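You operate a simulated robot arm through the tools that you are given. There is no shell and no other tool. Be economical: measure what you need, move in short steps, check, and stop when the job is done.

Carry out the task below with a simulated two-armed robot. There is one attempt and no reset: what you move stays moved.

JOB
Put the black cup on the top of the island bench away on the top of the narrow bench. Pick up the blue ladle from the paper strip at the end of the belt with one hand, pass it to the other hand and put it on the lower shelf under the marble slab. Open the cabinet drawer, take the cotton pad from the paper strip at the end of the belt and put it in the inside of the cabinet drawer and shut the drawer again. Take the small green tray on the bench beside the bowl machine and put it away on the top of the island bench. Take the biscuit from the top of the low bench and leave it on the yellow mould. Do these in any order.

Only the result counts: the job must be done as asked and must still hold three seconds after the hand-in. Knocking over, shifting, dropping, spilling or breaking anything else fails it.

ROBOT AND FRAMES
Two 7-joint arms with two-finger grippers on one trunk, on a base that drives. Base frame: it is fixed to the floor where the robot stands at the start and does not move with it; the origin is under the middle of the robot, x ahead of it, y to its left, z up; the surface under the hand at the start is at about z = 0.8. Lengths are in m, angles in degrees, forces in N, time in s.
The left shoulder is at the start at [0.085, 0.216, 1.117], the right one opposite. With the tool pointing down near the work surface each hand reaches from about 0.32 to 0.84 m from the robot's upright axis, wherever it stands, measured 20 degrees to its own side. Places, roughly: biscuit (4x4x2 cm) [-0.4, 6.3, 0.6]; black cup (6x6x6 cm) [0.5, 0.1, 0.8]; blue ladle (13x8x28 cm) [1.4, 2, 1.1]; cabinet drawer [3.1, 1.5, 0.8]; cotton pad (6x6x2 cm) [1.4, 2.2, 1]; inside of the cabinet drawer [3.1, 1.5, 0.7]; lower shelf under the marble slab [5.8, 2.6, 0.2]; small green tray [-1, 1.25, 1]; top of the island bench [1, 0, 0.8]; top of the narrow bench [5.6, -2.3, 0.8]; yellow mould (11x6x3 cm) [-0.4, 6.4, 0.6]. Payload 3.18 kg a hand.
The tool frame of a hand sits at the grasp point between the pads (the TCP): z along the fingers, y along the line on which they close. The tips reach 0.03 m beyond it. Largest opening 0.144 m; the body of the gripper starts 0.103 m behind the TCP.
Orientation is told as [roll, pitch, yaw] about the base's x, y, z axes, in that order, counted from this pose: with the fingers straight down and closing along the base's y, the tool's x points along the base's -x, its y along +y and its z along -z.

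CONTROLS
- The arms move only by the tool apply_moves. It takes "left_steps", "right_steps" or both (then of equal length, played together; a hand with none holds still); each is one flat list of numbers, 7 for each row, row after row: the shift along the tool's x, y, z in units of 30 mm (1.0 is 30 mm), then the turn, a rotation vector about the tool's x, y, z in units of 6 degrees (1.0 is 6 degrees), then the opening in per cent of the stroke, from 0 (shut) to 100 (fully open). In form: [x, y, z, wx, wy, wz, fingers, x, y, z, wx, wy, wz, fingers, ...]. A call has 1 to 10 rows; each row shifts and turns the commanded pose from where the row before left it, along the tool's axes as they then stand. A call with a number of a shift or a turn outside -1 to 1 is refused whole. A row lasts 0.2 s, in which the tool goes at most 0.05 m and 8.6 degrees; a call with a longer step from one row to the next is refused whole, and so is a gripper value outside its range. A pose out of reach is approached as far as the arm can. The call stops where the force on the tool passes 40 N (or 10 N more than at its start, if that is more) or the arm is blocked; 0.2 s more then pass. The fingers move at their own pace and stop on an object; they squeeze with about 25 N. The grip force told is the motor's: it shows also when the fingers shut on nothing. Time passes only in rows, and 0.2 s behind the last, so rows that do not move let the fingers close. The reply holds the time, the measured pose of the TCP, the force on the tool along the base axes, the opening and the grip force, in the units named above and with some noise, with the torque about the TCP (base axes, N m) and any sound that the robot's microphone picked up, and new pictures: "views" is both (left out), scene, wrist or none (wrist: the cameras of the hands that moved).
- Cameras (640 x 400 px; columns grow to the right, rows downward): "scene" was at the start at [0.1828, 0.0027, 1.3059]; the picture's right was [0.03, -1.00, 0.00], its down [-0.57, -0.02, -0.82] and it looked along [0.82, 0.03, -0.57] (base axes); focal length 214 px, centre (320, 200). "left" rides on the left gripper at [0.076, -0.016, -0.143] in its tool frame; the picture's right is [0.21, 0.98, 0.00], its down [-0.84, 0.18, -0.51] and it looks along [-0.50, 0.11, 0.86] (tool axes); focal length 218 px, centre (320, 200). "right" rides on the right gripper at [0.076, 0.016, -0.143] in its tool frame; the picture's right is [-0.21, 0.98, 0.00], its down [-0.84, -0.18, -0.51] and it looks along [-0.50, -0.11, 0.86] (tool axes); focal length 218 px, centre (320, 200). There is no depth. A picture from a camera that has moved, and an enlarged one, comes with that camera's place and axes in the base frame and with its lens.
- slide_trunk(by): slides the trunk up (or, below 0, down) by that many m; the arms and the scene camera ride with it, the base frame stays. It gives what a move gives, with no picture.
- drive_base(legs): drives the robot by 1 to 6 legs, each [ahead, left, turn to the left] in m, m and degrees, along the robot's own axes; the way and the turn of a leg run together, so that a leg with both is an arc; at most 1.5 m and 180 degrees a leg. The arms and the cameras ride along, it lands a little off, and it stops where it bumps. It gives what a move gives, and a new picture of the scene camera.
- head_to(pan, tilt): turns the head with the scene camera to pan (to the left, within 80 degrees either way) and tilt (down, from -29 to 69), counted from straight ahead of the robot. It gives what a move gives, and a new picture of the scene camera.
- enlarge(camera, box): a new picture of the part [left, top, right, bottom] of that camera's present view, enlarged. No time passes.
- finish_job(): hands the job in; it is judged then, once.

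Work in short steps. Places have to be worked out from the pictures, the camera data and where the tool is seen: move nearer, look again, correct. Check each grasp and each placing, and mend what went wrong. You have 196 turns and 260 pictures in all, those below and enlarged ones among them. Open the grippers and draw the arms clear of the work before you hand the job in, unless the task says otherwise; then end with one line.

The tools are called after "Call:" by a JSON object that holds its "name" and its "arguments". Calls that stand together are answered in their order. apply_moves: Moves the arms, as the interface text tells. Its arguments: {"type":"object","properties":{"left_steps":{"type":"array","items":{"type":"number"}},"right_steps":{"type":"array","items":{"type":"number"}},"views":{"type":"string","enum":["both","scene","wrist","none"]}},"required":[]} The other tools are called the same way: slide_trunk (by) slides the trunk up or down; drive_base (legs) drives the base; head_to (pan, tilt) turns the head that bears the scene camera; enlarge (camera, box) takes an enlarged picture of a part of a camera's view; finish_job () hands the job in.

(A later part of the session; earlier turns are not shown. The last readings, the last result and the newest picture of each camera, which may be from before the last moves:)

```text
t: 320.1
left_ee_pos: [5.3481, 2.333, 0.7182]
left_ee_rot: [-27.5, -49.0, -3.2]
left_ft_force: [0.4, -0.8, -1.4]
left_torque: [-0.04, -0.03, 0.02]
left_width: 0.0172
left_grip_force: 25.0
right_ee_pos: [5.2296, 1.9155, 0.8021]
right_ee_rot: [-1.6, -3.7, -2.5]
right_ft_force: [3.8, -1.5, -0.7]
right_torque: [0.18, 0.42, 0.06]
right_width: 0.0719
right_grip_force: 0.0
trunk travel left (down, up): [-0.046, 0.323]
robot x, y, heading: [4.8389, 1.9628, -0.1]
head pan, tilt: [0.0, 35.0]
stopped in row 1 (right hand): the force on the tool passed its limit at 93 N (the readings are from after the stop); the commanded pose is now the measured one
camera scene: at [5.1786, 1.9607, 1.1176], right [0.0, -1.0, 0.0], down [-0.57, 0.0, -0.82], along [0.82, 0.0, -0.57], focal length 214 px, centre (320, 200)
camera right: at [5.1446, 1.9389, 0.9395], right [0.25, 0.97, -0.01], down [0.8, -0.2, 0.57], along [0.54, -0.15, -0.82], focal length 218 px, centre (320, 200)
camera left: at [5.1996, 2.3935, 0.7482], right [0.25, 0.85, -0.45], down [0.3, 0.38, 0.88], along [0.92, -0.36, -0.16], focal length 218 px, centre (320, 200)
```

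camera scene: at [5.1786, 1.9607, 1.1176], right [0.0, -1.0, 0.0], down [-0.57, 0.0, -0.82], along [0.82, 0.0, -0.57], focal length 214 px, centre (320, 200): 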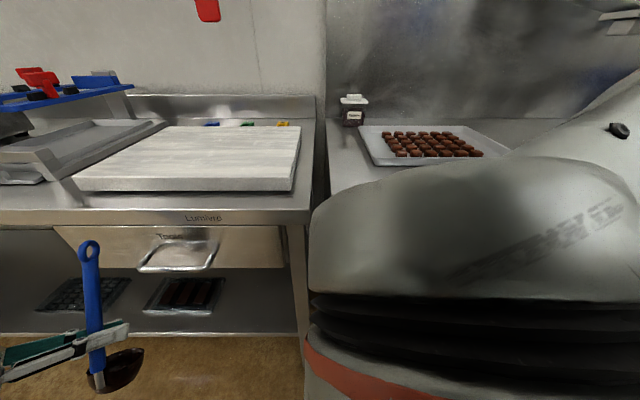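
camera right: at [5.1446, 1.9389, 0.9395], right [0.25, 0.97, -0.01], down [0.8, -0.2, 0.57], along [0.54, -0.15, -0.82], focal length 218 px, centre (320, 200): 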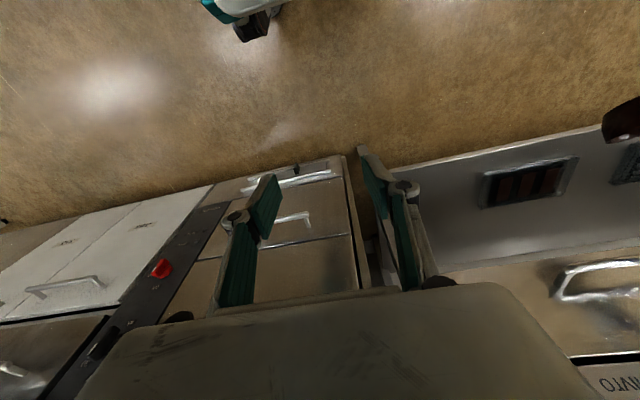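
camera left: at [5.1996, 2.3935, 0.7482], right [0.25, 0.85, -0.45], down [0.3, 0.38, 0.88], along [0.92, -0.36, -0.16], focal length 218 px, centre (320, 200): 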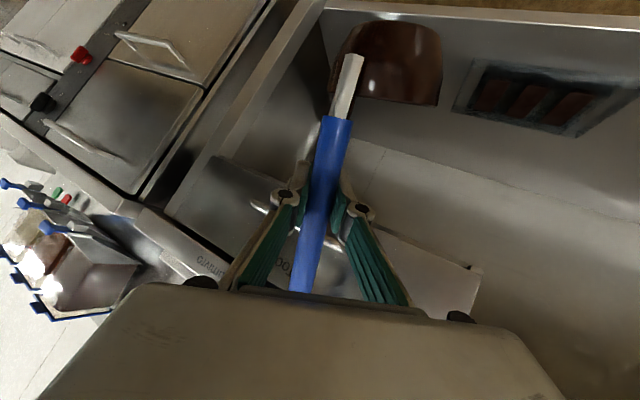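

Lowering the trunk leans the shoulders forward and compressed the right arm. I raise it 0.15 again, then move the right hand out to the side.

Call:
{"name": "slide_trunk", "arguments": {"by": 0.15}}

Call:
{"name": "apply_moves", "arguments": {"right_steps": [0, -0.9, -0.5, 0, 0, 0, 50, 0, -0.9, -0.5, 0, 0, 0, 50, 0, -0.9, -0.5, 0, 0, 0, 50, 0, -0.9, -0.5, 0, 0, 0, 50, 0, -0.9, -0.5, 0, 0, 0, 50, 0, -0.9, 0, 0, 0, 0, 50, 0, -0.9, 0, 0, 0, 0, 50, 0, -0.9, 0, 0, 0, 0, 50]}}

```text
t: 321.9
left_ee_pos: [5.3486, 2.3322, 0.8669]
left_ee_rot: [-27.7, -48.9, -3.3]
left_ft_force: [-0.5, 0.6, -0.8]
left_torque: [-0.02, 0.0, 0.01]
left_width: 0.0171
left_grip_force: 25.3
right_ee_pos: [5.2307, 1.9143, 0.9516]
right_ee_rot: [-1.7, -3.6, -2.3]
right_ft_force: [0.4, 0.3, -0.5]
right_torque: [-0.02, 0.01, -0.01]
right_width: 0.0721
right_grip_force: 0.1
trunk travel left (down, up): [-0.196, 0.173]
robot x, y, heading: [4.8379, 1.9598, 0.2]
head pan, tilt: [0.0, 35.0]
```

```text
t: 323.7
left_ee_pos: [5.3475, 2.332, 0.8686]
left_ee_rot: [-27.5, -49.0, -3.3]
left_ft_force: [-0.1, -0.7, -1.3]
left_torque: [-0.02, 0.01, 0.0]
left_width: 0.0171
left_grip_force: 24.9
right_ee_pos: [5.2139, 1.7011, 1.0325]
right_ee_rot: [-1.6, -3.7, -2.4]
right_ft_force: [0.2, 0.4, 0.0]
right_torque: [0.04, 0.0, -0.03]
right_width: 0.072
right_grip_force: 0.1
trunk travel left (down, up): [-0.196, 0.173]
robot x, y, heading: [4.8372, 1.9628, 0.1]
head pan, tilt: [0.0, 35.0]
camera scene: at [5.0226, 1.96, 1.3014], right [0.0, -1.0, 0.0], down [-0.57, 0.0, -0.82], along [0.82, 0.0, -0.57], focal length 214 px, centre (320, 200)
camera right: at [5.1294, 1.7246, 1.1702], right [0.25, 0.97, -0.01], down [0.8, -0.2, 0.57], along [0.55, -0.15, -0.82], focal length 218 px, centre (320, 200)
```

scene: 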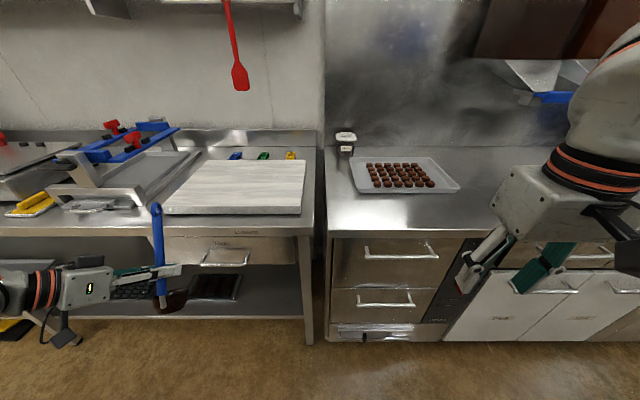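
right: 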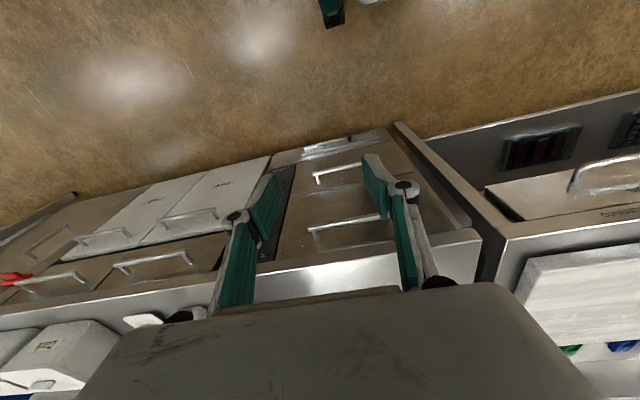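

The left hand tilted during the slide. I restore its level orientation (36.7° turn) while lowering it in front of the bench.

Call:
{"name": "apply_moves", "arguments": {"left_steps": [0.78, 0.27, 0.52, -0.045, -0.877, 0.515, 0, 0.84, 0.22, 0.45, -0.045, -0.877, 0.515, 0, 0.88, 0.17, 0.36, -0.045, -0.877, 0.515, 0, 0.92, 0.12, 0.27, -0.045, -0.877, 0.515, 0, 0.96, 0.07, 0.18, -0.045, -0.877, 0.515, 0, 0.98, 0.03, 0.12, -0.045, -0.877, 0.515, 0, 1, 0, 0.09, 0, 0, 0, 0, 1, 0, 0.09, 0, 0, 0, 0]}}

```text
t: 325.5
left_ee_pos: [5.3355, 2.3338, 0.6319]
left_ee_rot: [0.6, -85.1, -30.6]
left_ft_force: [0.1, 0.7, -0.9]
left_torque: [-0.05, 0.02, -0.01]
left_width: 0.017
left_grip_force: 24.6
right_ee_pos: [5.2145, 1.7012, 1.0334]
right_ee_rot: [-1.6, -3.7, -2.4]
right_ft_force: [0.1, 0.1, 0.3]
right_torque: [-0.02, 0.03, -0.03]
right_width: 0.072
right_grip_force: 0.1
trunk travel left (down, up): [-0.196, 0.173]
robot x, y, heading: [4.8345, 1.9579, -0.1]
head pan, tilt: [0.0, 35.0]
camera scene: at [5.0231, 1.9607, 1.3013], right [0.0, -1.0, 0.0], down [-0.57, 0.0, -0.82], along [0.82, 0.0, -0.57], focal length 214 px, centre (320, 200)
camera left: at [5.1981, 2.3946, 0.5685], right [0.47, 0.86, -0.21], down [-0.28, 0.37, 0.88], along [0.83, -0.36, 0.42], focal length 218 px, centre (320, 200)
```

scene: 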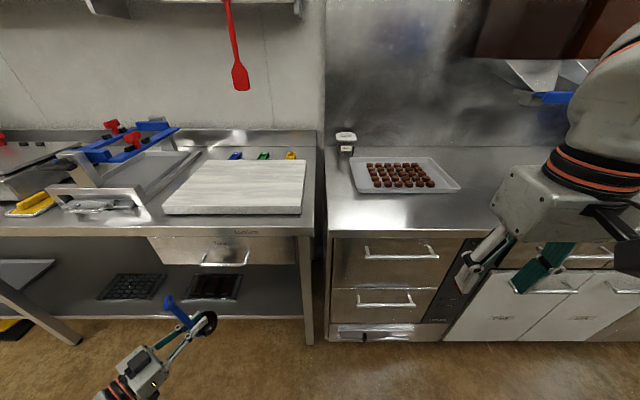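
left: 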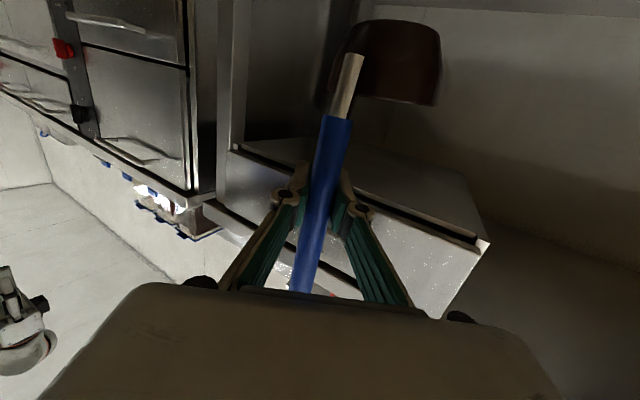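

Orientation is right and the ladle is vertical. I lower to z≈0.37.

Call:
{"name": "apply_moves", "arguments": {"left_steps": [1, 0, 0.087, 0, 0, 0, 0, 1, 0, 0.087, 0, 0, 0, 0, 1, 0, 0.087, 0, 0, 0, 0, 1, 0, 0.087, 0, 0, 0, 0, 1, 0, 0.087, 0, 0, 0, 0, 1, 0, 0.087, 0, 0, 0, 0, 1, 0, 0.087, 0, 0, 0, 0, 1, 0, 0.087, 0, 0, 0, 0, 0.7, 0, 0.06, 0, 0, 0, 0]}}

```text
t: 327.5
left_ee_pos: [5.3297, 2.3211, 0.4451]
left_ee_rot: [0.5, -85.0, -30.4]
left_ft_force: [-0.5, 0.2, -0.9]
left_torque: [-0.03, 0.05, 0.0]
left_width: 0.0169
left_grip_force: 24.9
left hand out of reach, approached as far as the arm can: row 7, 8, 9
right_ee_pos: [5.2133, 1.7018, 1.0332]
right_ee_rot: [-1.7, -3.7, -2.4]
right_ft_force: [0.3, -0.2, 0.8]
right_torque: [-0.01, -0.01, 0.0]
right_width: 0.072
right_grip_force: 0.1
trunk travel left (down, up): [-0.196, 0.173]
robot x, y, heading: [4.8357, 1.9612, -0.1]
head pan, tilt: [0.0, 35.0]
camera scene: at [5.0227, 1.9607, 1.3014], right [0.0, -1.0, 0.0], down [-0.57, 0.0, -0.82], along [0.82, 0.0, -0.57], focal length 214 px, centre (320, 200)
camera left: at [5.1917, 2.3821, 0.3813], right [0.47, 0.86, -0.21], down [-0.28, 0.37, 0.88], along [0.83, -0.36, 0.42], focal length 218 px, centre (320, 200)
```

scene: 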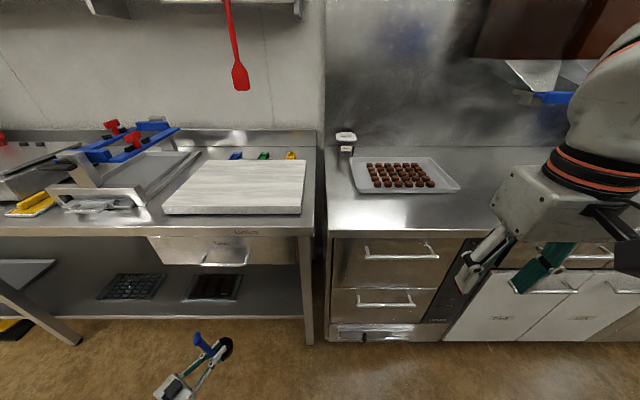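
left: 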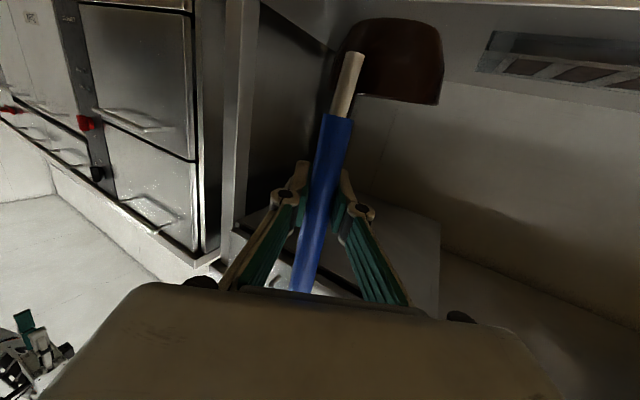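

Reach limit at z≈0.445. I move forward under the bench first (along the tool axis), then use the trunk to lower.

Call:
{"name": "apply_moves", "arguments": {"left_steps": [0, 0, 0.9, 0, 0, 0, 0, 0, 0, 0.9, 0, 0, 0, 0, 0, 0, 0.9, 0, 0, 0, 0, 0, 0, 0.9, 0, 0, 0, 0, 0, 0, 0.9, 0, 0, 0, 0, 0, 0, 0.9, 0, 0, 0, 0, 0, 0, 0.9, 0, 0, 0, 0, 0, 0, 0.9, 0, 0, 0, 0]}}

```text
t: 329.3
left_ee_pos: [5.4903, 2.2082, 0.4884]
left_ee_rot: [1.2, -84.8, -31.2]
left_ft_force: [-0.3, -0.4, -1.3]
left_torque: [-0.02, 0.04, -0.03]
left_width: 0.0171
left_grip_force: 25.1
left hand out of reach, approached as far as the arm can: row 1, 2, 3, 4, 5, 6, 7, 8
right_ee_pos: [5.2143, 1.7015, 1.0335]
right_ee_rot: [-1.7, -3.7, -2.4]
right_ft_force: [0.6, -0.1, 0.0]
right_torque: [-0.02, -0.03, -0.04]
right_width: 0.0723
right_grip_force: 0.1
trunk travel left (down, up): [-0.196, 0.173]
robot x, y, heading: [4.8394, 1.9584, -0.0]
head pan, tilt: [0.0, 35.0]
camera scene: at [5.0227, 1.9611, 1.3013], right [0.0, -1.0, 0.0], down [-0.57, 0.0, -0.82], along [0.82, 0.0, -0.57], focal length 214 px, centre (320, 200)
camera left: at [5.3527, 2.2695, 0.4248], right [0.47, 0.86, -0.21], down [-0.28, 0.37, 0.89], along [0.84, -0.36, 0.42], focal length 218 px, centre (320, 200)
```

scene: 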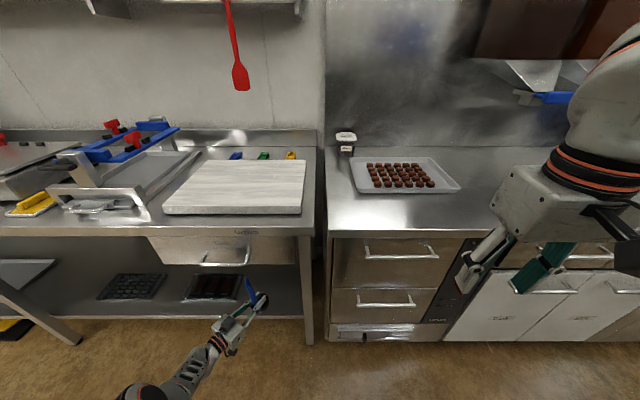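
left: 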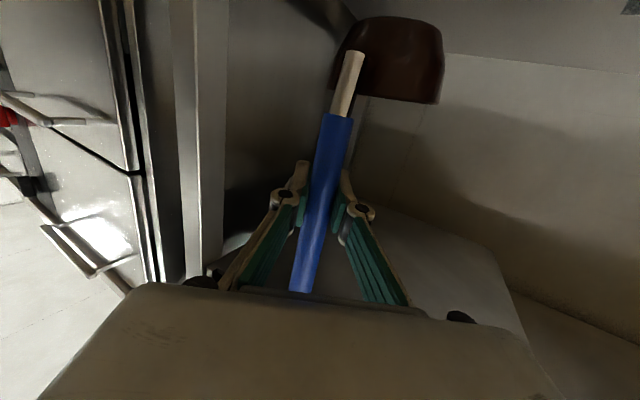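

The arm is near full stretch; I lower the trunk 0.1 m, which also brings the shoulder down and forward.

Call:
{"name": "slide_trunk", "arguments": {"by": -0.1}}

Call:
{"name": "apply_moves", "arguments": {"left_steps": [0, 0, 0.5, 0, 0, 0, 0, 0, 0, 0.5, 0, 0, 0, 0]}}

```text
t: 330.4
left_ee_pos: [5.4791, 2.3034, 0.384]
left_ee_rot: [30.6, -78.1, -59.0]
left_ft_force: [-0.2, 0.5, -0.4]
left_torque: [-0.04, 0.07, 0.01]
left_width: 0.0172
left_grip_force: 24.9
right_ee_pos: [5.2183, 1.7024, 0.9338]
right_ee_rot: [-1.7, -2.1, -2.4]
right_ft_force: [0.4, -0.1, 0.8]
right_torque: [-0.03, -0.03, -0.01]
right_width: 0.0721
right_grip_force: 0.0
trunk travel left (down, up): [-0.105, 0.265]
robot x, y, heading: [4.837, 1.9611, 0.0]
head pan, tilt: [0.0, 35.0]
stopped: the arm was blocked; the commanded pose is now the measured one
```

```text
t: 331.0
left_ee_pos: [5.5064, 2.2877, 0.3795]
left_ee_rot: [31.0, -78.3, -59.3]
left_ft_force: [-0.6, 0.1, -1.3]
left_torque: [-0.05, -0.01, 0.04]
left_width: 0.017
left_grip_force: 24.5
right_ee_pos: [5.2169, 1.7031, 0.9347]
right_ee_rot: [-1.7, -2.3, -2.3]
right_ft_force: [0.5, 0.2, -0.4]
right_torque: [0.01, 0.04, 0.03]
right_width: 0.0719
right_grip_force: 0.0
trunk travel left (down, up): [-0.105, 0.265]
robot x, y, heading: [4.8386, 1.9605, -0.1]
head pan, tilt: [0.0, 35.0]
camera scene: at [5.1179, 1.9607, 1.1946], right [0.0, -1.0, 0.0], down [-0.57, 0.0, -0.82], along [0.82, 0.0, -0.57], focal length 214 px, centre (320, 200)
camera left: at [5.366, 2.3537, 0.328], right [0.45, 0.89, -0.1], down [-0.27, 0.24, 0.93], along [0.85, -0.39, 0.35], focal length 218 px, centre (320, 200)
```

scene: 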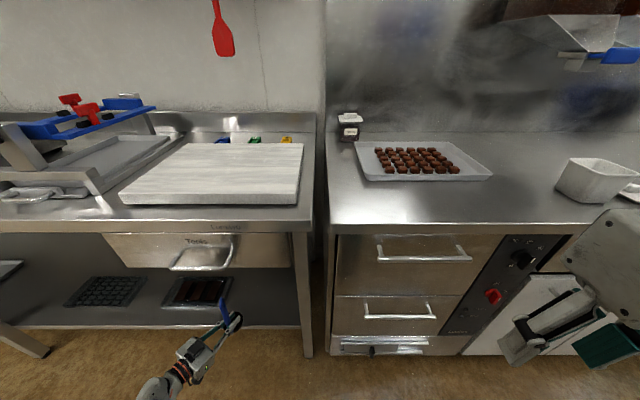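
left: 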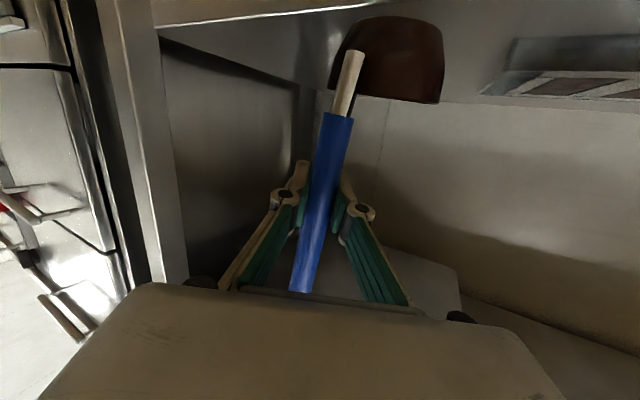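

Much better: now within reach. I correct ~8° of tilt and advance onto the shelf area.

Call:
{"name": "apply_moves", "arguments": {"left_steps": [-0.1, -0.07, 0.8, 0, -0.25, -0.3, 0, -0.1, -0.07, 0.8, 0, -0.25, -0.3, 0, -0.1, -0.07, 0.8, 0, -0.2, -0.3, 0, 0, -0.07, 0.8, 0, -0.1, -0.15, 0, 0, -0.07, 0.8, 0, 0, 0, 0, 0, -0.07, 0.9, 0, 0, 0, 0]}}

```text
t: 332.4
left_ee_pos: [5.5952, 2.2137, 0.4154]
left_ee_rot: [-4.4, -85.0, -23.4]
left_ft_force: [-0.4, -0.9, -1.2]
left_torque: [0.02, 0.03, 0.02]
left_width: 0.0171
left_grip_force: 25.0
left hand out of reach, approached as far as the arm can: row 2, 3, 4, 5, 6
right_ee_pos: [5.2175, 1.7016, 0.9353]
right_ee_rot: [-1.7, -2.4, -2.2]
right_ft_force: [0.5, 0.6, 0.2]
right_torque: [-0.01, -0.02, 0.01]
right_width: 0.0721
right_grip_force: 0.1
trunk travel left (down, up): [-0.105, 0.265]
robot x, y, heading: [4.8398, 1.964, 0.1]
head pan, tilt: [0.0, 35.0]
camera scene: at [5.1175, 1.9611, 1.1948], right [0.0, -1.0, 0.0], down [-0.57, 0.0, -0.82], along [0.82, 0.0, -0.57], focal length 214 px, centre (320, 200)
camera left: at [5.4564, 2.2684, 0.3527], right [0.44, 0.87, -0.21], down [-0.3, 0.37, 0.88], along [0.85, -0.33, 0.42], focal length 218 px, centre (320, 200)
```

scene: 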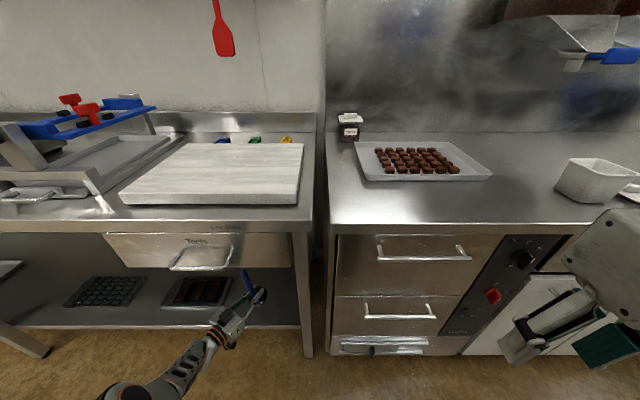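
left: 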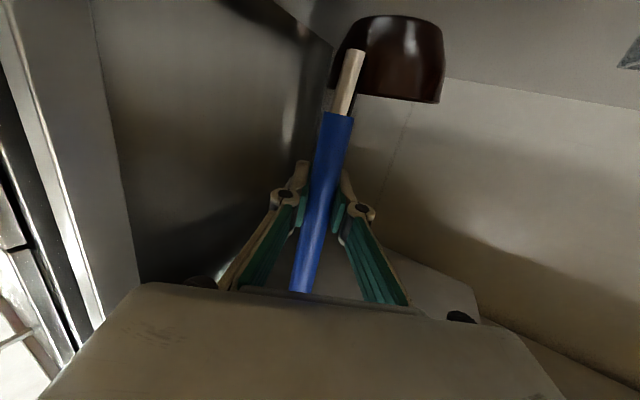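

Still at the limit of reach; I drive the base 0.12 m forward and then lower the hand.

Call:
{"name": "drive_base", "arguments": {"legs": [[0.12, 0, 0]]}}

Call:
{"name": "apply_moves", "arguments": {"left_steps": [0.6, 0, -0.15, 0, 0, 0, 0, 0.6, 0, -0.15, 0, 0, 0, 0, 0.6, 0, -0.15, 0, 0, 0, 0]}}

```text
t: 333.6
left_ee_pos: [5.7148, 2.2153, 0.4164]
left_ee_rot: [-3.0, -84.9, -24.9]
left_ft_force: [-0.1, 0.0, -1.8]
left_torque: [-0.03, 0.01, 0.0]
left_width: 0.0172
left_grip_force: 25.3
right_ee_pos: [5.336, 1.7026, 0.9356]
right_ee_rot: [-1.6, -2.1, -2.3]
right_ft_force: [0.1, 0.6, -0.2]
right_torque: [0.01, 0.01, -0.02]
right_width: 0.0719
right_grip_force: 0.1
trunk travel left (down, up): [-0.105, 0.265]
robot x, y, heading: [4.9571, 1.9582, -0.0]
head pan, tilt: [0.0, 35.0]
camera scene: at [5.2368, 1.9608, 1.1945], right [0.0, -1.0, 0.0], down [-0.57, 0.0, -0.82], along [0.82, 0.0, -0.57], focal length 214 px, centre (320, 200)
```

scene: 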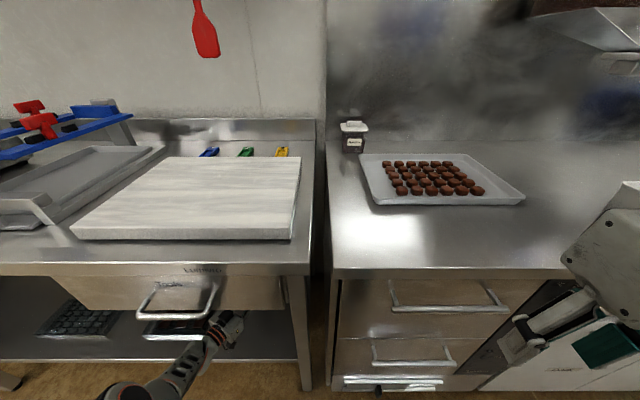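

```text
t: 334.6
left_ee_pos: [5.7092, 2.2381, 0.4171]
left_ee_rot: [14.0, -85.3, -40.4]
left_ft_force: [0.1, -0.6, -0.9]
left_torque: [-0.02, 0.03, 0.02]
left_width: 0.017
left_grip_force: 24.4
left hand out of reach, approached as far as the arm can: row 1, 2, 3
right_ee_pos: [5.3365, 1.7019, 0.9345]
right_ee_rot: [-1.6, -2.2, -2.3]
right_ft_force: [0.1, 1.1, -0.3]
right_torque: [-0.02, -0.03, -0.01]
right_width: 0.0719
right_grip_force: 0.1
trunk travel left (down, up): [-0.105, 0.265]
robot x, y, heading: [4.9529, 1.9597, -0.2]
head pan, tilt: [0.0, 35.0]
stopped in row 3 (left hand): the arm was blocked; the commanded pose is now the measured one
camera scene: at [5.2363, 1.961, 1.1947], right [0.0, -1.0, 0.0], down [-0.57, 0.0, -0.82], along [0.82, 0.0, -0.57], focal length 214 px, centre (320, 200)
camera left: at [5.5684, 2.2919, 0.3522], right [0.42, 0.89, -0.19], down [-0.32, 0.34, 0.88], along [0.85, -0.31, 0.43], focal length 218 px, centre (320, 200)
```

scene: 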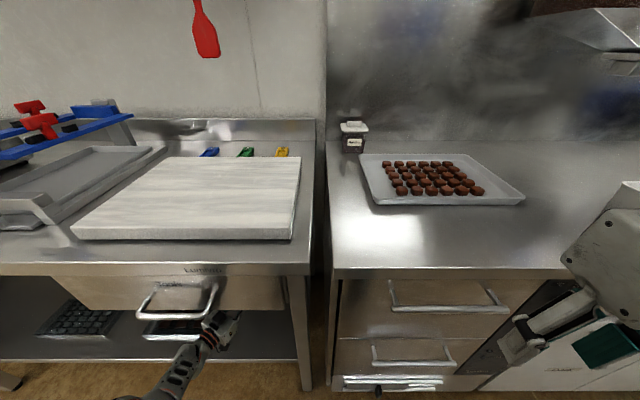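
left: 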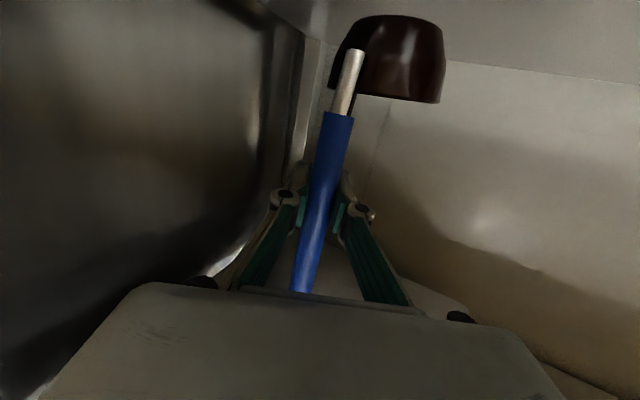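

Wrist limits stop the descent; I raise/extend the right hand a little (to avoid compression), then lower the trunk 8 cm to set the ladle down.

Call:
{"name": "apply_moves", "arguments": {"right_steps": [0, -0.3, -1, 0, 0, 0, 50, 0, -0.3, -1, 0, 0, 0, 50, 0, -0.3, -1, 0, 0, 0, 50, -0.4, -0.3, -1, 0, 0, 0, 50, -0.5, -0.3, -0.5, 0, 0, 0, 50, -0.5, -0.3, 0, 0, 0, 0, 50], "views": "none"}}

Call:
{"name": "slide_trunk", "arguments": {"by": -0.08}}

Call:
{"name": "enlarge", "arguments": {"camera": "left", "box": [0, 0, 640, 400]}}

```text
t: 336.0
left_ee_pos: [5.7078, 2.2372, 0.4172]
left_ee_rot: [13.3, -85.2, -39.7]
left_ft_force: [0.3, 0.2, -1.8]
left_torque: [-0.02, 0.04, 0.0]
left_width: 0.0172
left_grip_force: 25.4
right_ee_pos: [5.3686, 1.65, 1.0743]
right_ee_rot: [-1.7, -2.3, -2.2]
right_ft_force: [0.2, 0.1, 0.0]
right_torque: [-0.03, -0.01, -0.01]
right_width: 0.072
right_grip_force: 0.1
trunk travel left (down, up): [-0.105, 0.265]
robot x, y, heading: [4.955, 1.9603, -0.1]
head pan, tilt: [0.0, 35.0]
```

```text
t: 337.2
left_ee_pos: [5.7192, 2.2969, 0.348]
left_ee_rot: [44.1, -82.2, -68.7]
left_ft_force: [0.7, -0.1, -0.5]
left_torque: [-0.02, 0.06, 0.01]
left_width: 0.0173
left_grip_force: 24.9
right_ee_pos: [5.386, 1.6505, 0.9716]
right_ee_rot: [-1.8, 2.4, -2.3]
right_ft_force: [0.0, -0.1, -0.7]
right_torque: [0.0, -0.03, 0.01]
right_width: 0.0721
right_grip_force: 0.0
trunk travel left (down, up): [-0.025, 0.345]
robot x, y, heading: [4.9517, 1.9564, 0.1]
head pan, tilt: [0.0, 35.0]
```

```text
1.00 times, centred on (320, 200) of left (not enlarged: the box is as wide or as high as the picture)
camera zoom: at [5.5785, 2.3523, 0.2843], right [0.4, 0.91, -0.11], down [-0.34, 0.26, 0.9], along [0.85, -0.32, 0.42], focal length 218 px, centre (320, 200)
```

zoom: 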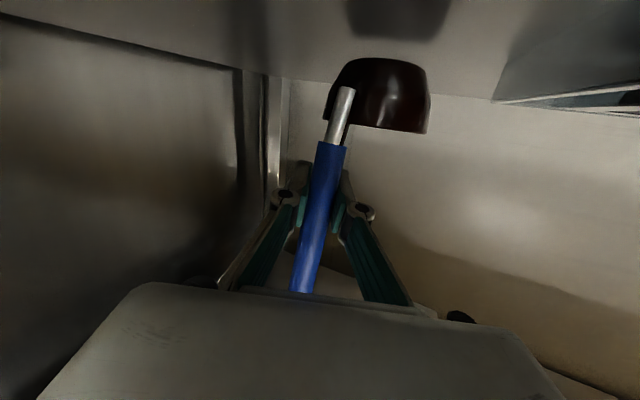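

The bowl hovers just above the shelf (reflection visible). I lower in small steps and straighten slightly.

Call:
{"name": "apply_moves", "arguments": {"left_steps": [0.15, 0, 0, 0, 0, -0.5, 0, 0.15, 0, 0, 0, 0, -0.5, 0, 0.15, 0, 0, 0, 0, 0, 0], "views": "wrist"}}

```text
t: 338.0
left_ee_pos: [5.7188, 2.2743, 0.3405]
left_ee_rot: [-13.5, -85.3, -12.1]
left_ft_force: [-0.5, -1.9, 19.3]
left_torque: [0.63, -0.37, 0.06]
left_width: 0.0181
left_grip_force: 25.2
right_ee_pos: [5.3848, 1.6511, 0.9758]
right_ee_rot: [-1.7, 2.2, -2.2]
right_ft_force: [1.1, -0.4, 0.1]
right_torque: [-0.01, -0.03, 0.0]
right_width: 0.0718
right_grip_force: 0.1
trunk travel left (down, up): [-0.025, 0.345]
robot x, y, heading: [4.9566, 1.9598, 0.0]
head pan, tilt: [0.0, 35.0]
stopped in row 3 (left hand): the force on the tool passed its limit at 44 N (the readings are from after the stop); the commanded pose is now the measured one
camera left: at [5.5764, 2.3231, 0.2754], right [0.4, 0.89, -0.23], down [-0.31, 0.37, 0.88], along [0.86, -0.28, 0.43], focal length 218 px, centre (320, 200)
```

left: 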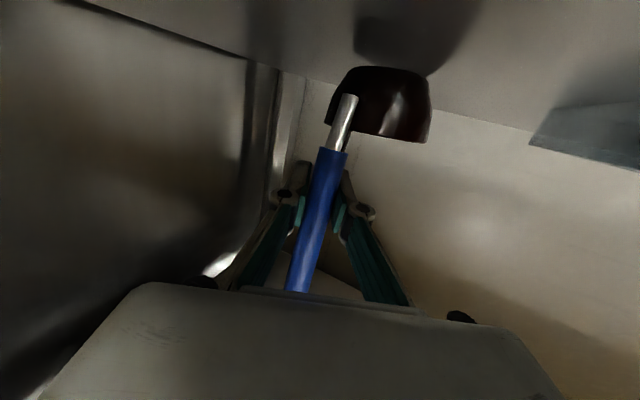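

The ladle base rests on the shelf (19 N). I ease up 2 mm and open the left hand.

Call:
{"name": "apply_moves", "arguments": {"left_steps": [-0.08, 0, 0, 0, 0, 0, 5, 0, 0, 0, 0, 0, 0, 15, 0, 0, 0, 0, 0, 0, 35, 0, 0, 0, 0, 0, 0, 60, 0, 0, 0, 0, 0, 0, 60], "views": "wrist"}}

```text
t: 339.2
left_ee_pos: [5.7198, 2.2773, 0.3387]
left_ee_rot: [-14.0, -85.0, -11.4]
left_ft_force: [0.3, -0.2, 0.3]
left_torque: [0.01, -0.02, 0.01]
left_width: 0.0865
left_grip_force: 0.1
right_ee_pos: [5.3863, 1.6518, 0.9738]
right_ee_rot: [-1.8, 2.3, -2.3]
right_ft_force: [-1.1, -0.4, 0.2]
right_torque: [0.01, -0.03, 0.04]
right_width: 0.0718
right_grip_force: 0.1
trunk travel left (down, up): [-0.025, 0.345]
robot x, y, heading: [4.9556, 1.9623, 0.2]
head pan, tilt: [0.0, 35.0]
camera left: at [5.5764, 2.3258, 0.2755], right [0.4, 0.89, -0.23], down [-0.31, 0.37, 0.88], along [0.86, -0.28, 0.42], focal length 218 px, centre (320, 200)
```

left: 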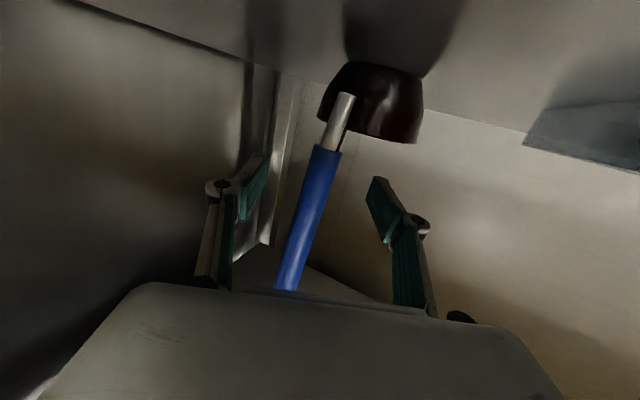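

The ladle stands on the shelf. I withdraw by driving the base back along the hand's axis.

Call:
{"name": "drive_base", "arguments": {"legs": [[-0.3, 0.143, 0]]}}

Call:
{"name": "apply_moves", "arguments": {"left_steps": [0, 0, 0, 0, 0, 0, 60], "views": "wrist"}}

```text
t: 341.4
left_ee_pos: [5.4241, 2.4191, 0.3389]
left_ee_rot: [-13.0, -85.1, -12.5]
left_ft_force: [0.0, -0.1, -0.3]
left_torque: [0.01, 0.03, -0.02]
left_width: 0.0864
left_grip_force: 0.1
right_ee_pos: [5.0896, 1.7946, 0.9735]
right_ee_rot: [-1.8, 2.3, -2.2]
right_ft_force: [-0.2, 0.3, 0.6]
right_torque: [0.06, -0.05, -0.04]
right_width: 0.0716
right_grip_force: 0.1
trunk travel left (down, up): [-0.025, 0.345]
robot x, y, heading: [4.6591, 2.1051, 0.0]
head pan, tilt: [0.0, 35.0]
camera scene: at [5.0195, 2.104, 1.0893], right [0.0, -1.0, 0.0], down [-0.57, 0.0, -0.82], along [0.82, 0.0, -0.57], focal length 214 px, centre (320, 200)
```

scene: 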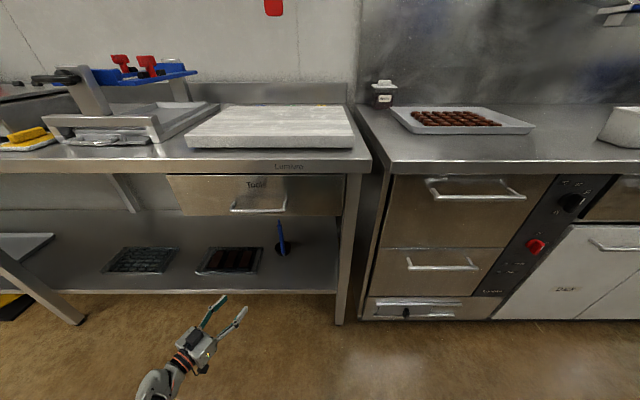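

```text
t: 341.8
left_ee_pos: [5.4245, 2.4209, 0.34]
left_ee_rot: [-11.2, -85.0, -14.0]
left_ft_force: [-0.2, -0.6, -0.5]
left_torque: [-0.02, 0.01, 0.0]
left_width: 0.0862
left_grip_force: 0.0
right_ee_pos: [5.0906, 1.7945, 0.9738]
right_ee_rot: [-1.8, 2.3, -2.3]
right_ft_force: [-0.3, 0.6, 0.5]
right_torque: [0.01, -0.02, -0.02]
right_width: 0.072
right_grip_force: 0.1
trunk travel left (down, up): [-0.025, 0.345]
robot x, y, heading: [4.6574, 2.104, 0.1]
head pan, tilt: [0.0, 35.0]
camera left: at [5.2816, 2.4705, 0.2761], right [0.4, 0.89, -0.22], down [-0.31, 0.36, 0.88], along [0.86, -0.28, 0.42], focal length 218 px, centre (320, 200)
```

left: 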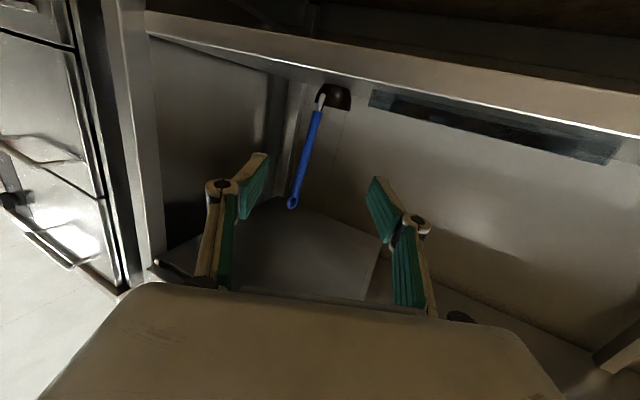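

The ladle stands on the lower shelf. I fold the left arm back and up, then raise the trunk.

Call:
{"name": "apply_moves", "arguments": {"left_steps": [-1, 0, -0.6, 0, 0, 0, 50, -1, 0, -0.6, 0, 0, 0, 50, -1, 0, -0.6, 0, 0, 0, 50, -1, 0, -0.6, 0, 0.9, 0, 50, -1, 0, -0.6, 0, 0.9, 0, 50, -1, 0, -0.5, 0, 0.9, 0, 50, -1, 0, -0.5, 0, 0.9, 0, 50, -1, 0, -0.5, 0, 0.9, 0, 50, -0.9, 0, -0.5, 0, 0.9, 0, 50, -0.9, 0, -0.5, 0, 0.9, 0, 50], "views": "none"}}

Call:
{"name": "slide_trunk", "arguments": {"by": 0.18}}

Call:
{"name": "head_to", "arguments": {"pan": 20, "tilt": 35}}

```text
t: 342.4
left_ee_pos: [5.4423, 2.5714, 0.4884]
left_ee_rot: [121.1, -85.8, -134.6]
left_ft_force: [0.6, 0.1, 0.0]
left_torque: [-0.02, -0.02, -0.01]
left_width: 0.0723
left_grip_force: 0.2
right_ee_pos: [5.0903, 1.7939, 0.9745]
right_ee_rot: [-1.8, 2.3, -2.2]
right_ft_force: [0.1, 0.3, -0.5]
right_torque: [-0.01, 0.01, 0.03]
right_width: 0.072
right_grip_force: 0.1
trunk travel left (down, up): [-0.025, 0.345]
robot x, y, heading: [4.6605, 2.1036, 0.1]
head pan, tilt: [0.0, 35.0]
stopped in row 3 (left hand): the arm was blocked; the commanded pose is now the measured one
```

```text
t: 344.4
left_ee_pos: [5.4402, 2.5646, 0.6614]
left_ee_rot: [121.5, -86.4, -135.2]
left_ft_force: [-0.3, 0.8, -0.6]
left_torque: [0.0, -0.02, 0.02]
left_width: 0.072
left_grip_force: 0.0
right_ee_pos: [5.0906, 1.7946, 1.1526]
right_ee_rot: [-1.8, 2.4, -2.4]
right_ft_force: [0.2, 0.2, -0.1]
right_torque: [0.03, 0.01, -0.04]
right_width: 0.072
right_grip_force: 0.0
trunk travel left (down, up): [-0.205, 0.165]
robot x, y, heading: [4.6581, 2.1017, 0.0]
head pan, tilt: [0.0, 35.0]
```

```text
t: 345.3
left_ee_pos: [5.4411, 2.5648, 0.6624]
left_ee_rot: [122.9, -86.3, -136.5]
left_ft_force: [-0.6, -0.4, 0.6]
left_torque: [0.0, 0.01, 0.01]
left_width: 0.072
left_grip_force: 0.0
right_ee_pos: [5.0901, 1.7945, 1.1544]
right_ee_rot: [-1.8, 2.3, -2.3]
right_ft_force: [0.5, -0.3, -0.5]
right_torque: [-0.01, 0.01, 0.02]
right_width: 0.0721
right_grip_force: 0.0
trunk travel left (down, up): [-0.205, 0.165]
robot x, y, heading: [4.6639, 2.1052, -0.3]
head pan, tilt: [20.0, 35.0]
camera scene: at [4.8338, 2.134, 1.3099], right [0.34, -0.94, 0.0], down [-0.54, -0.2, -0.82], along [0.77, 0.28, -0.57], focal length 214 px, centre (320, 200)
```

scene: 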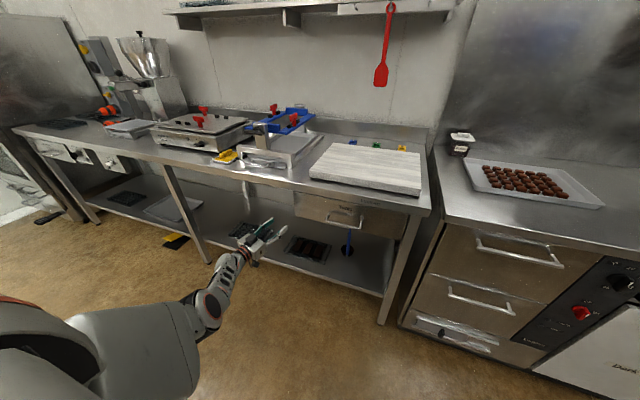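

The left hand is still close to the bench front. I turn the base left 90° (which swings it away), then fold the arm in free space.

Call:
{"name": "drive_base", "arguments": {"legs": [[0, 0, 90], [0.5, 0, 0]]}}

Call:
{"name": "slide_trunk", "arguments": {"by": 0.14}}

Call:
{"name": "apply_moves", "arguments": {"left_steps": [-0.9, 0, 0, 0, 1, 0, 50, -0.9, 0, 0, 0, 1, 0, 50, -0.9, 0, 0, 0, 1, 0, 50, -0.9, 0, 0, 0, 1, 0, 50, -0.9, 0, 0, 0, 1, 0, 50, 0, 0, -0.5, 0, 1, 0, 50, 0, 0, -0.5, 0, 1, 0, 50, 0, 0, -0.5, 0, 1, 0, 50, 0, 0, -0.5, 0, 1, 0, 50, 0, 0, -0.5, 0, 1, 0, 50], "views": "scene"}}

```text
t: 349.0
left_ee_pos: [4.3198, 2.9431, 0.6691]
left_ee_rot: [138.8, -86.3, -70.4]
left_ft_force: [-0.3, 0.2, 0.1]
left_torque: [-0.02, 0.01, -0.02]
left_width: 0.072
left_grip_force: 0.1
right_ee_pos: [5.0225, 2.4959, 1.1536]
right_ee_rot: [-1.7, 2.3, 80.7]
right_ft_force: [0.3, 0.2, -0.3]
right_torque: [0.04, 0.0, -0.01]
right_width: 0.072
right_grip_force: 0.0
trunk travel left (down, up): [-0.205, 0.165]
robot x, y, heading: [4.6618, 2.1025, 83.3]
head pan, tilt: [20.0, 35.0]
stopped in leg 1: the robot was blocked; the commanded pose is now the measured one
camera scene: at [4.6528, 2.2835, 1.3099], right [0.97, 0.23, 0.0], down [0.13, -0.56, -0.82], along [-0.19, 0.8, -0.57], focal length 214 px, centre (320, 200)
```

scene: 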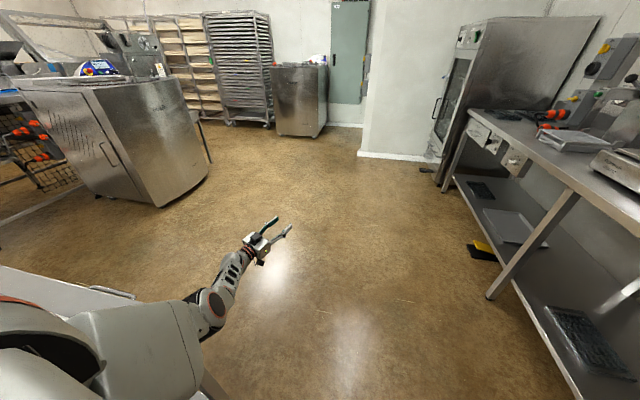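

```text
t: 350.7
left_ee_pos: [4.3162, 2.957, 0.869]
left_ee_rot: [152.5, -82.1, -83.9]
left_ft_force: [-0.2, -0.9, 0.5]
left_torque: [-0.03, -0.04, -0.02]
left_width: 0.0721
left_grip_force: 0.1
right_ee_pos: [5.021, 2.4934, 1.2933]
right_ee_rot: [-1.9, 2.2, 80.8]
right_ft_force: [-0.1, -0.8, 0.0]
right_torque: [0.0, 0.04, 0.02]
right_width: 0.0719
right_grip_force: 0.2
trunk travel left (down, up): [-0.345, 0.025]
robot x, y, heading: [4.6621, 2.1029, 83.1]
head pan, tilt: [20.0, 35.0]
```

```text
t: 352.9
left_ee_pos: [4.3089, 2.9068, 1.0446]
left_ee_rot: [4.6, -36.8, 66.1]
left_ft_force: [-0.2, 0.0, -0.8]
left_torque: [0.04, 0.01, 0.0]
left_width: 0.0719
left_grip_force: 0.0
right_ee_pos: [5.0204, 2.4948, 1.2941]
right_ee_rot: [-1.8, 2.3, 80.9]
right_ft_force: [0.7, -0.2, -0.6]
right_torque: [-0.02, 0.02, -0.04]
right_width: 0.0717
right_grip_force: 0.1
trunk travel left (down, up): [-0.345, 0.025]
robot x, y, heading: [4.6635, 2.1044, 83.3]
head pan, tilt: [20.0, 35.0]
camera scene: at [4.6454, 2.2301, 1.4535], right [0.97, 0.23, 0.0], down [0.13, -0.56, -0.82], along [-0.19, 0.8, -0.57], focal length 214 px, centre (320, 200)
```

scene: 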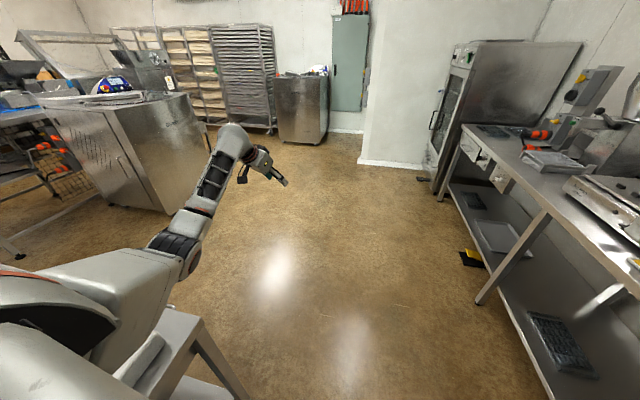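

The arm is coming up fine. I finish levelling it to point down and pull it in.

Call:
{"name": "apply_moves", "arguments": {"left_steps": [0.5, 0, -0.5, 0, 1, -0.45, 50, 0.5, 0, -0.5, 0, 1, -0.45, 50, 0.5, 0, -0.4, 0, 1, -0.45, 50, 0.7, 0, -0.3, 0, 1, -0.45, 50, 0.8, 0, -0.2, 0, 1, -0.45, 50, 0.9, 0, -0.1, 0, 1, -0.45, 50, 1, 0, 0, 0, 0, 0, 50, 1, 0, 0, 0, 0, 0, 50, 1, 0, 0, 0, 0, 0, 50, 1, 0, 0, 0, 0, 0, 50], "views": "none"}}

Call:
{"name": "drive_base", "arguments": {"legs": [[0.75, 0, 0]]}}

```text
t: 355.1
left_ee_pos: [4.2625, 2.6556, 1.0569]
left_ee_rot: [-1.7, -1.0, 84.0]
left_ft_force: [0.1, -0.3, -0.2]
left_torque: [0.03, -0.02, 0.0]
left_width: 0.0719
left_grip_force: 0.1
right_ee_pos: [5.02, 2.4935, 1.2941]
right_ee_rot: [-1.8, 2.1, 80.9]
right_ft_force: [0.3, 0.1, 0.0]
right_torque: [0.01, -0.01, 0.03]
right_width: 0.0719
right_grip_force: 0.1
trunk travel left (down, up): [-0.345, 0.025]
robot x, y, heading: [4.6607, 2.1087, 83.2]
head pan, tilt: [20.0, 35.0]
```

```text
t: 359.2
left_ee_pos: [4.3503, 3.4065, 1.0565]
left_ee_rot: [-1.6, -1.2, 84.2]
left_ft_force: [0.3, -0.2, -0.9]
left_torque: [0.0, 0.03, -0.01]
left_width: 0.072
left_grip_force: 0.1
right_ee_pos: [5.108, 3.2468, 1.2936]
right_ee_rot: [-1.8, 2.4, 81.0]
right_ft_force: [0.3, -0.5, 0.0]
right_torque: [-0.05, 0.03, -0.02]
right_width: 0.0719
right_grip_force: 0.1
trunk travel left (down, up): [-0.345, 0.025]
robot x, y, heading: [4.7474, 2.8581, 83.2]
head pan, tilt: [20.0, 35.0]
camera scene: at [4.7342, 2.9813, 1.4535], right [0.97, 0.23, 0.0], down [0.13, -0.56, -0.82], along [-0.19, 0.8, -0.57], focal length 214 px, centre (320, 200)
```

scene: 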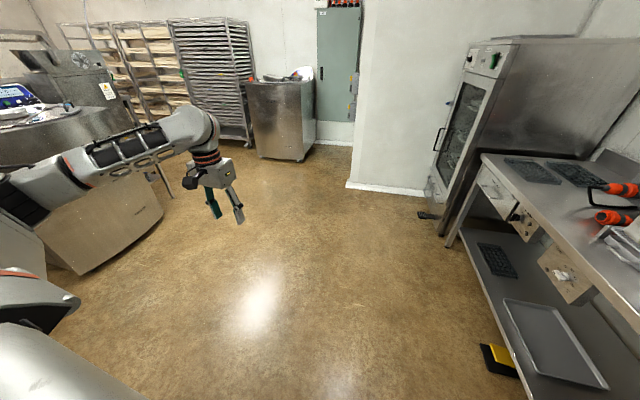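

Path planned: sideways along y≈2.86 to x≈2.35, back to y≈0.95, then turn to face −x and drive toward the green tray.

Call:
{"name": "apply_moves", "arguments": {"left_steps": [0, 0, -1, 0, 0, 0, 50, 0, -0.5, -1, 0, 0, 0, 50, 0, -0.5, -1, 0, 0, 0, 50, 0, -0.5, -0.5, 0, 0, 0, 50], "views": "none"}}

Call:
{"name": "drive_base", "arguments": {"legs": [[0, 0, 6.8], [0, 1.2, 0], [0, 1.2, 0], [-1.3, 0, 0], [-0.6, 0, 0]]}}

Call:
{"name": "drive_base", "arguments": {"legs": [[0, 0, 90], [1.2, 0, 0], [0.75, 0, 0]]}}

```text
t: 360.2
left_ee_pos: [4.3941, 3.3995, 1.1636]
left_ee_rot: [-1.5, -1.0, 84.3]
left_ft_force: [0.1, -1.0, -0.7]
left_torque: [-0.01, 0.04, 0.0]
left_width: 0.072
left_grip_force: 0.0
right_ee_pos: [5.109, 3.2471, 1.2938]
right_ee_rot: [-1.7, 2.3, 81.0]
right_ft_force: [0.4, -0.5, 0.0]
right_torque: [-0.04, -0.01, 0.01]
right_width: 0.072
right_grip_force: 0.0
trunk travel left (down, up): [-0.345, 0.025]
robot x, y, heading: [4.7479, 2.8577, 83.4]
head pan, tilt: [20.0, 35.0]
```

```text
t: 390.2
left_ee_pos: [1.9392, 1.5788, 1.1631]
left_ee_rot: [-1.6, -1.2, 91.7]
left_ft_force: [0.8, 0.3, -0.7]
left_torque: [0.08, 0.01, 0.0]
left_width: 0.072
left_grip_force: 0.1
right_ee_pos: [2.6643, 1.5219, 1.2944]
right_ee_rot: [-2.5, 2.1, 88.9]
right_ft_force: [5.1, -2.2, 0.6]
right_torque: [0.29, 0.63, 0.01]
right_width: 0.072
right_grip_force: 0.1
trunk travel left (down, up): [-0.345, 0.025]
robot x, y, heading: [2.3635, 1.0915, 90.7]
head pan, tilt: [20.0, 35.0]
stopped in leg 5: the robot was blocked; the commanded pose is now the measured one
camera scene: at [2.3314, 1.2091, 1.4534], right [0.94, 0.35, 0.0], down [0.2, -0.54, -0.82], along [-0.29, 0.77, -0.57], focal length 214 px, centre (320, 200)
```

scene: 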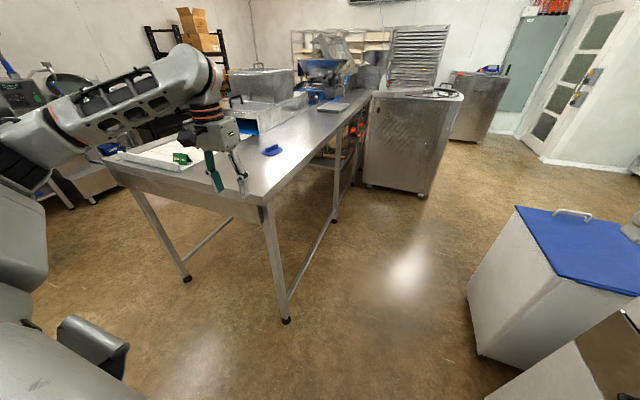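

```text
t: 403.8
left_ee_pos: [-0.0855, 0.6224, 1.1629]
left_ee_rot: [-1.6, -1.1, -177.7]
left_ft_force: [-0.8, 0.0, 0.6]
left_torque: [-0.01, 0.01, -0.04]
left_width: 0.0721
left_grip_force: 0.0
right_ee_pos: [-0.0332, 1.3488, 1.2942]
right_ee_rot: [-2.5, 2.2, 179.6]
right_ft_force: [0.1, -0.1, 0.8]
right_torque: [0.03, -0.03, 0.02]
right_width: 0.0718
right_grip_force: 0.0
trunk travel left (down, up): [-0.345, 0.025]
robot x, y, heading: [0.406, 1.0542, -178.6]
head pan, tilt: [20.0, 35.0]
camera scene: at [0.2804, 1.0201, 1.4535], right [-0.36, 0.93, 0.0], down [0.53, 0.21, -0.82], along [-0.76, -0.3, -0.57], focal length 214 px, centre (320, 200)
```

scene: 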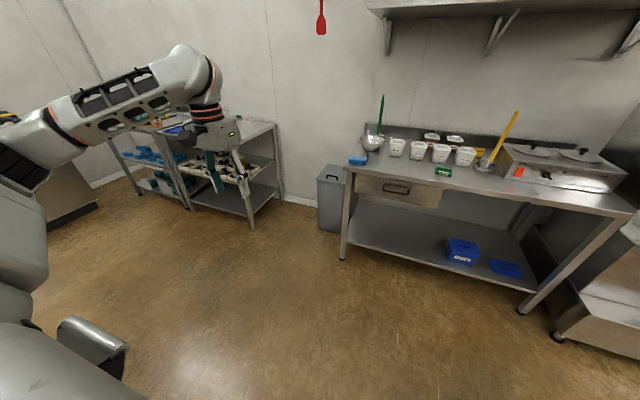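

That leg ended with a light bump near the cabinet; I'll check later. A small green item sits on the bench at about (−0.95, 1.25). I enlarge it.

Call:
{"name": "enlarge", "arguments": {"camera": "scene", "box": [340, 110, 540, 235]}}

```text
3.20 times, centred on (440, 172) of scene
camera zoom: at [0.2804, 1.0201, 1.4535], right [-0.36, 0.93, 0.0], down [0.53, 0.21, -0.82], along [-0.76, -0.3, -0.57], focal length 686 px, centre (-64, 288)
```

zoom: 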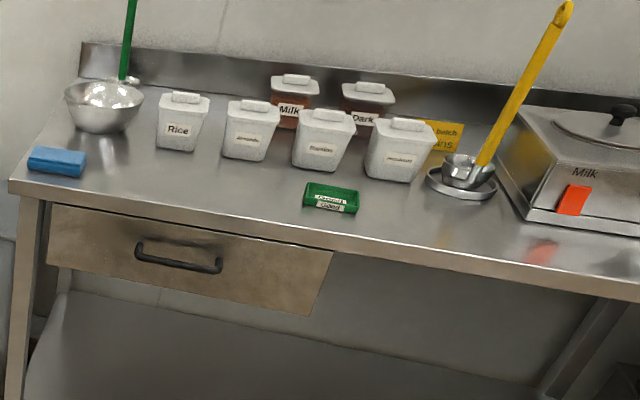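

The green tray is at ≈(−0.92, 1.26). I drive closer so the right hand can take it, and look down.

Call:
{"name": "drive_base", "arguments": {"legs": [[0.7, 0, -1.4]]}}

Call:
{"name": "head_to", "arguments": {"pan": -20, "tilt": 45}}

```text
t: 407.7
left_ee_pos: [-0.8011, 0.6265, 1.1623]
left_ee_rot: [-1.6, -1.2, -179.2]
left_ft_force: [-0.2, -0.8, 0.1]
left_torque: [-0.01, 0.0, -0.01]
left_width: 0.0722
left_grip_force: 0.1
right_ee_pos: [-0.7323, 1.3503, 1.2941]
right_ee_rot: [-2.6, 2.2, 178.3]
right_ft_force: [-1.6, -0.4, 0.3]
right_torque: [-0.01, 0.0, 0.04]
right_width: 0.0721
right_grip_force: 0.1
trunk travel left (down, up): [-0.345, 0.025]
robot x, y, heading: [-0.2962, 1.0434, 180.2]
head pan, tilt: [20.0, 35.0]
camera scene: at [-0.4259, 1.0152, 1.4535], right [-0.34, 0.94, 0.0], down [0.54, 0.2, -0.82], along [-0.77, -0.28, -0.57], focal length 214 px, centre (320, 200)
```

scene: 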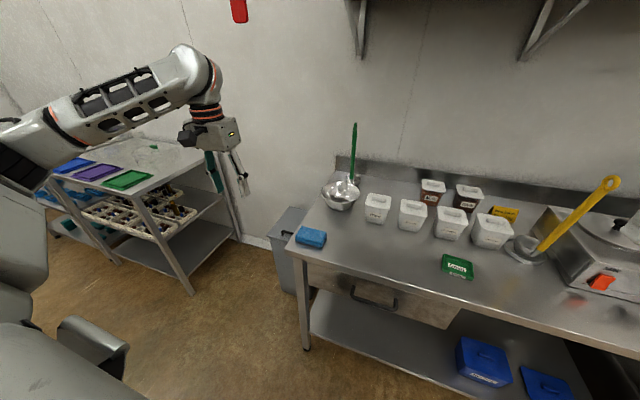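

```text
t: 408.8
left_ee_pos: [-0.8012, 0.6261, 1.1634]
left_ee_rot: [-1.6, -1.1, -179.2]
left_ft_force: [-0.6, 0.3, 0.5]
left_torque: [-0.04, -0.01, 0.0]
left_width: 0.0718
left_grip_force: 0.1
right_ee_pos: [-0.7314, 1.3504, 1.2947]
right_ee_rot: [-2.5, 2.3, 178.1]
right_ft_force: [0.1, 0.0, 0.1]
right_torque: [-0.02, -0.01, 0.02]
right_width: 0.072
right_grip_force: 0.2
trunk travel left (down, up): [-0.345, 0.025]
robot x, y, heading: [-0.3029, 1.049, 179.8]
head pan, tilt: [-20.0, 45.0]
camera scene: at [-0.4192, 1.0731, 1.4387], right [0.34, 0.94, 0.0], down [0.66, -0.24, -0.71], along [-0.66, 0.24, -0.71], focal length 214 px, centre (320, 200)
```

scene: 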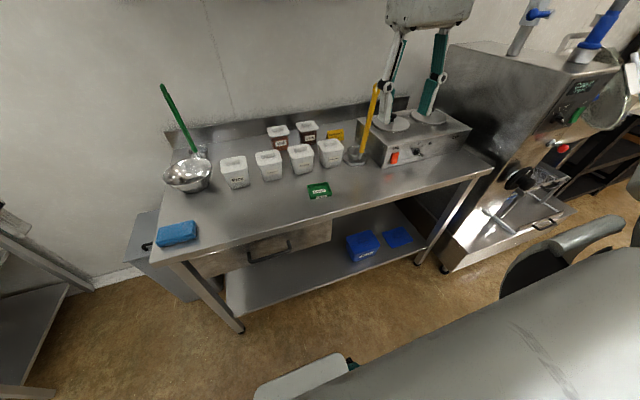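

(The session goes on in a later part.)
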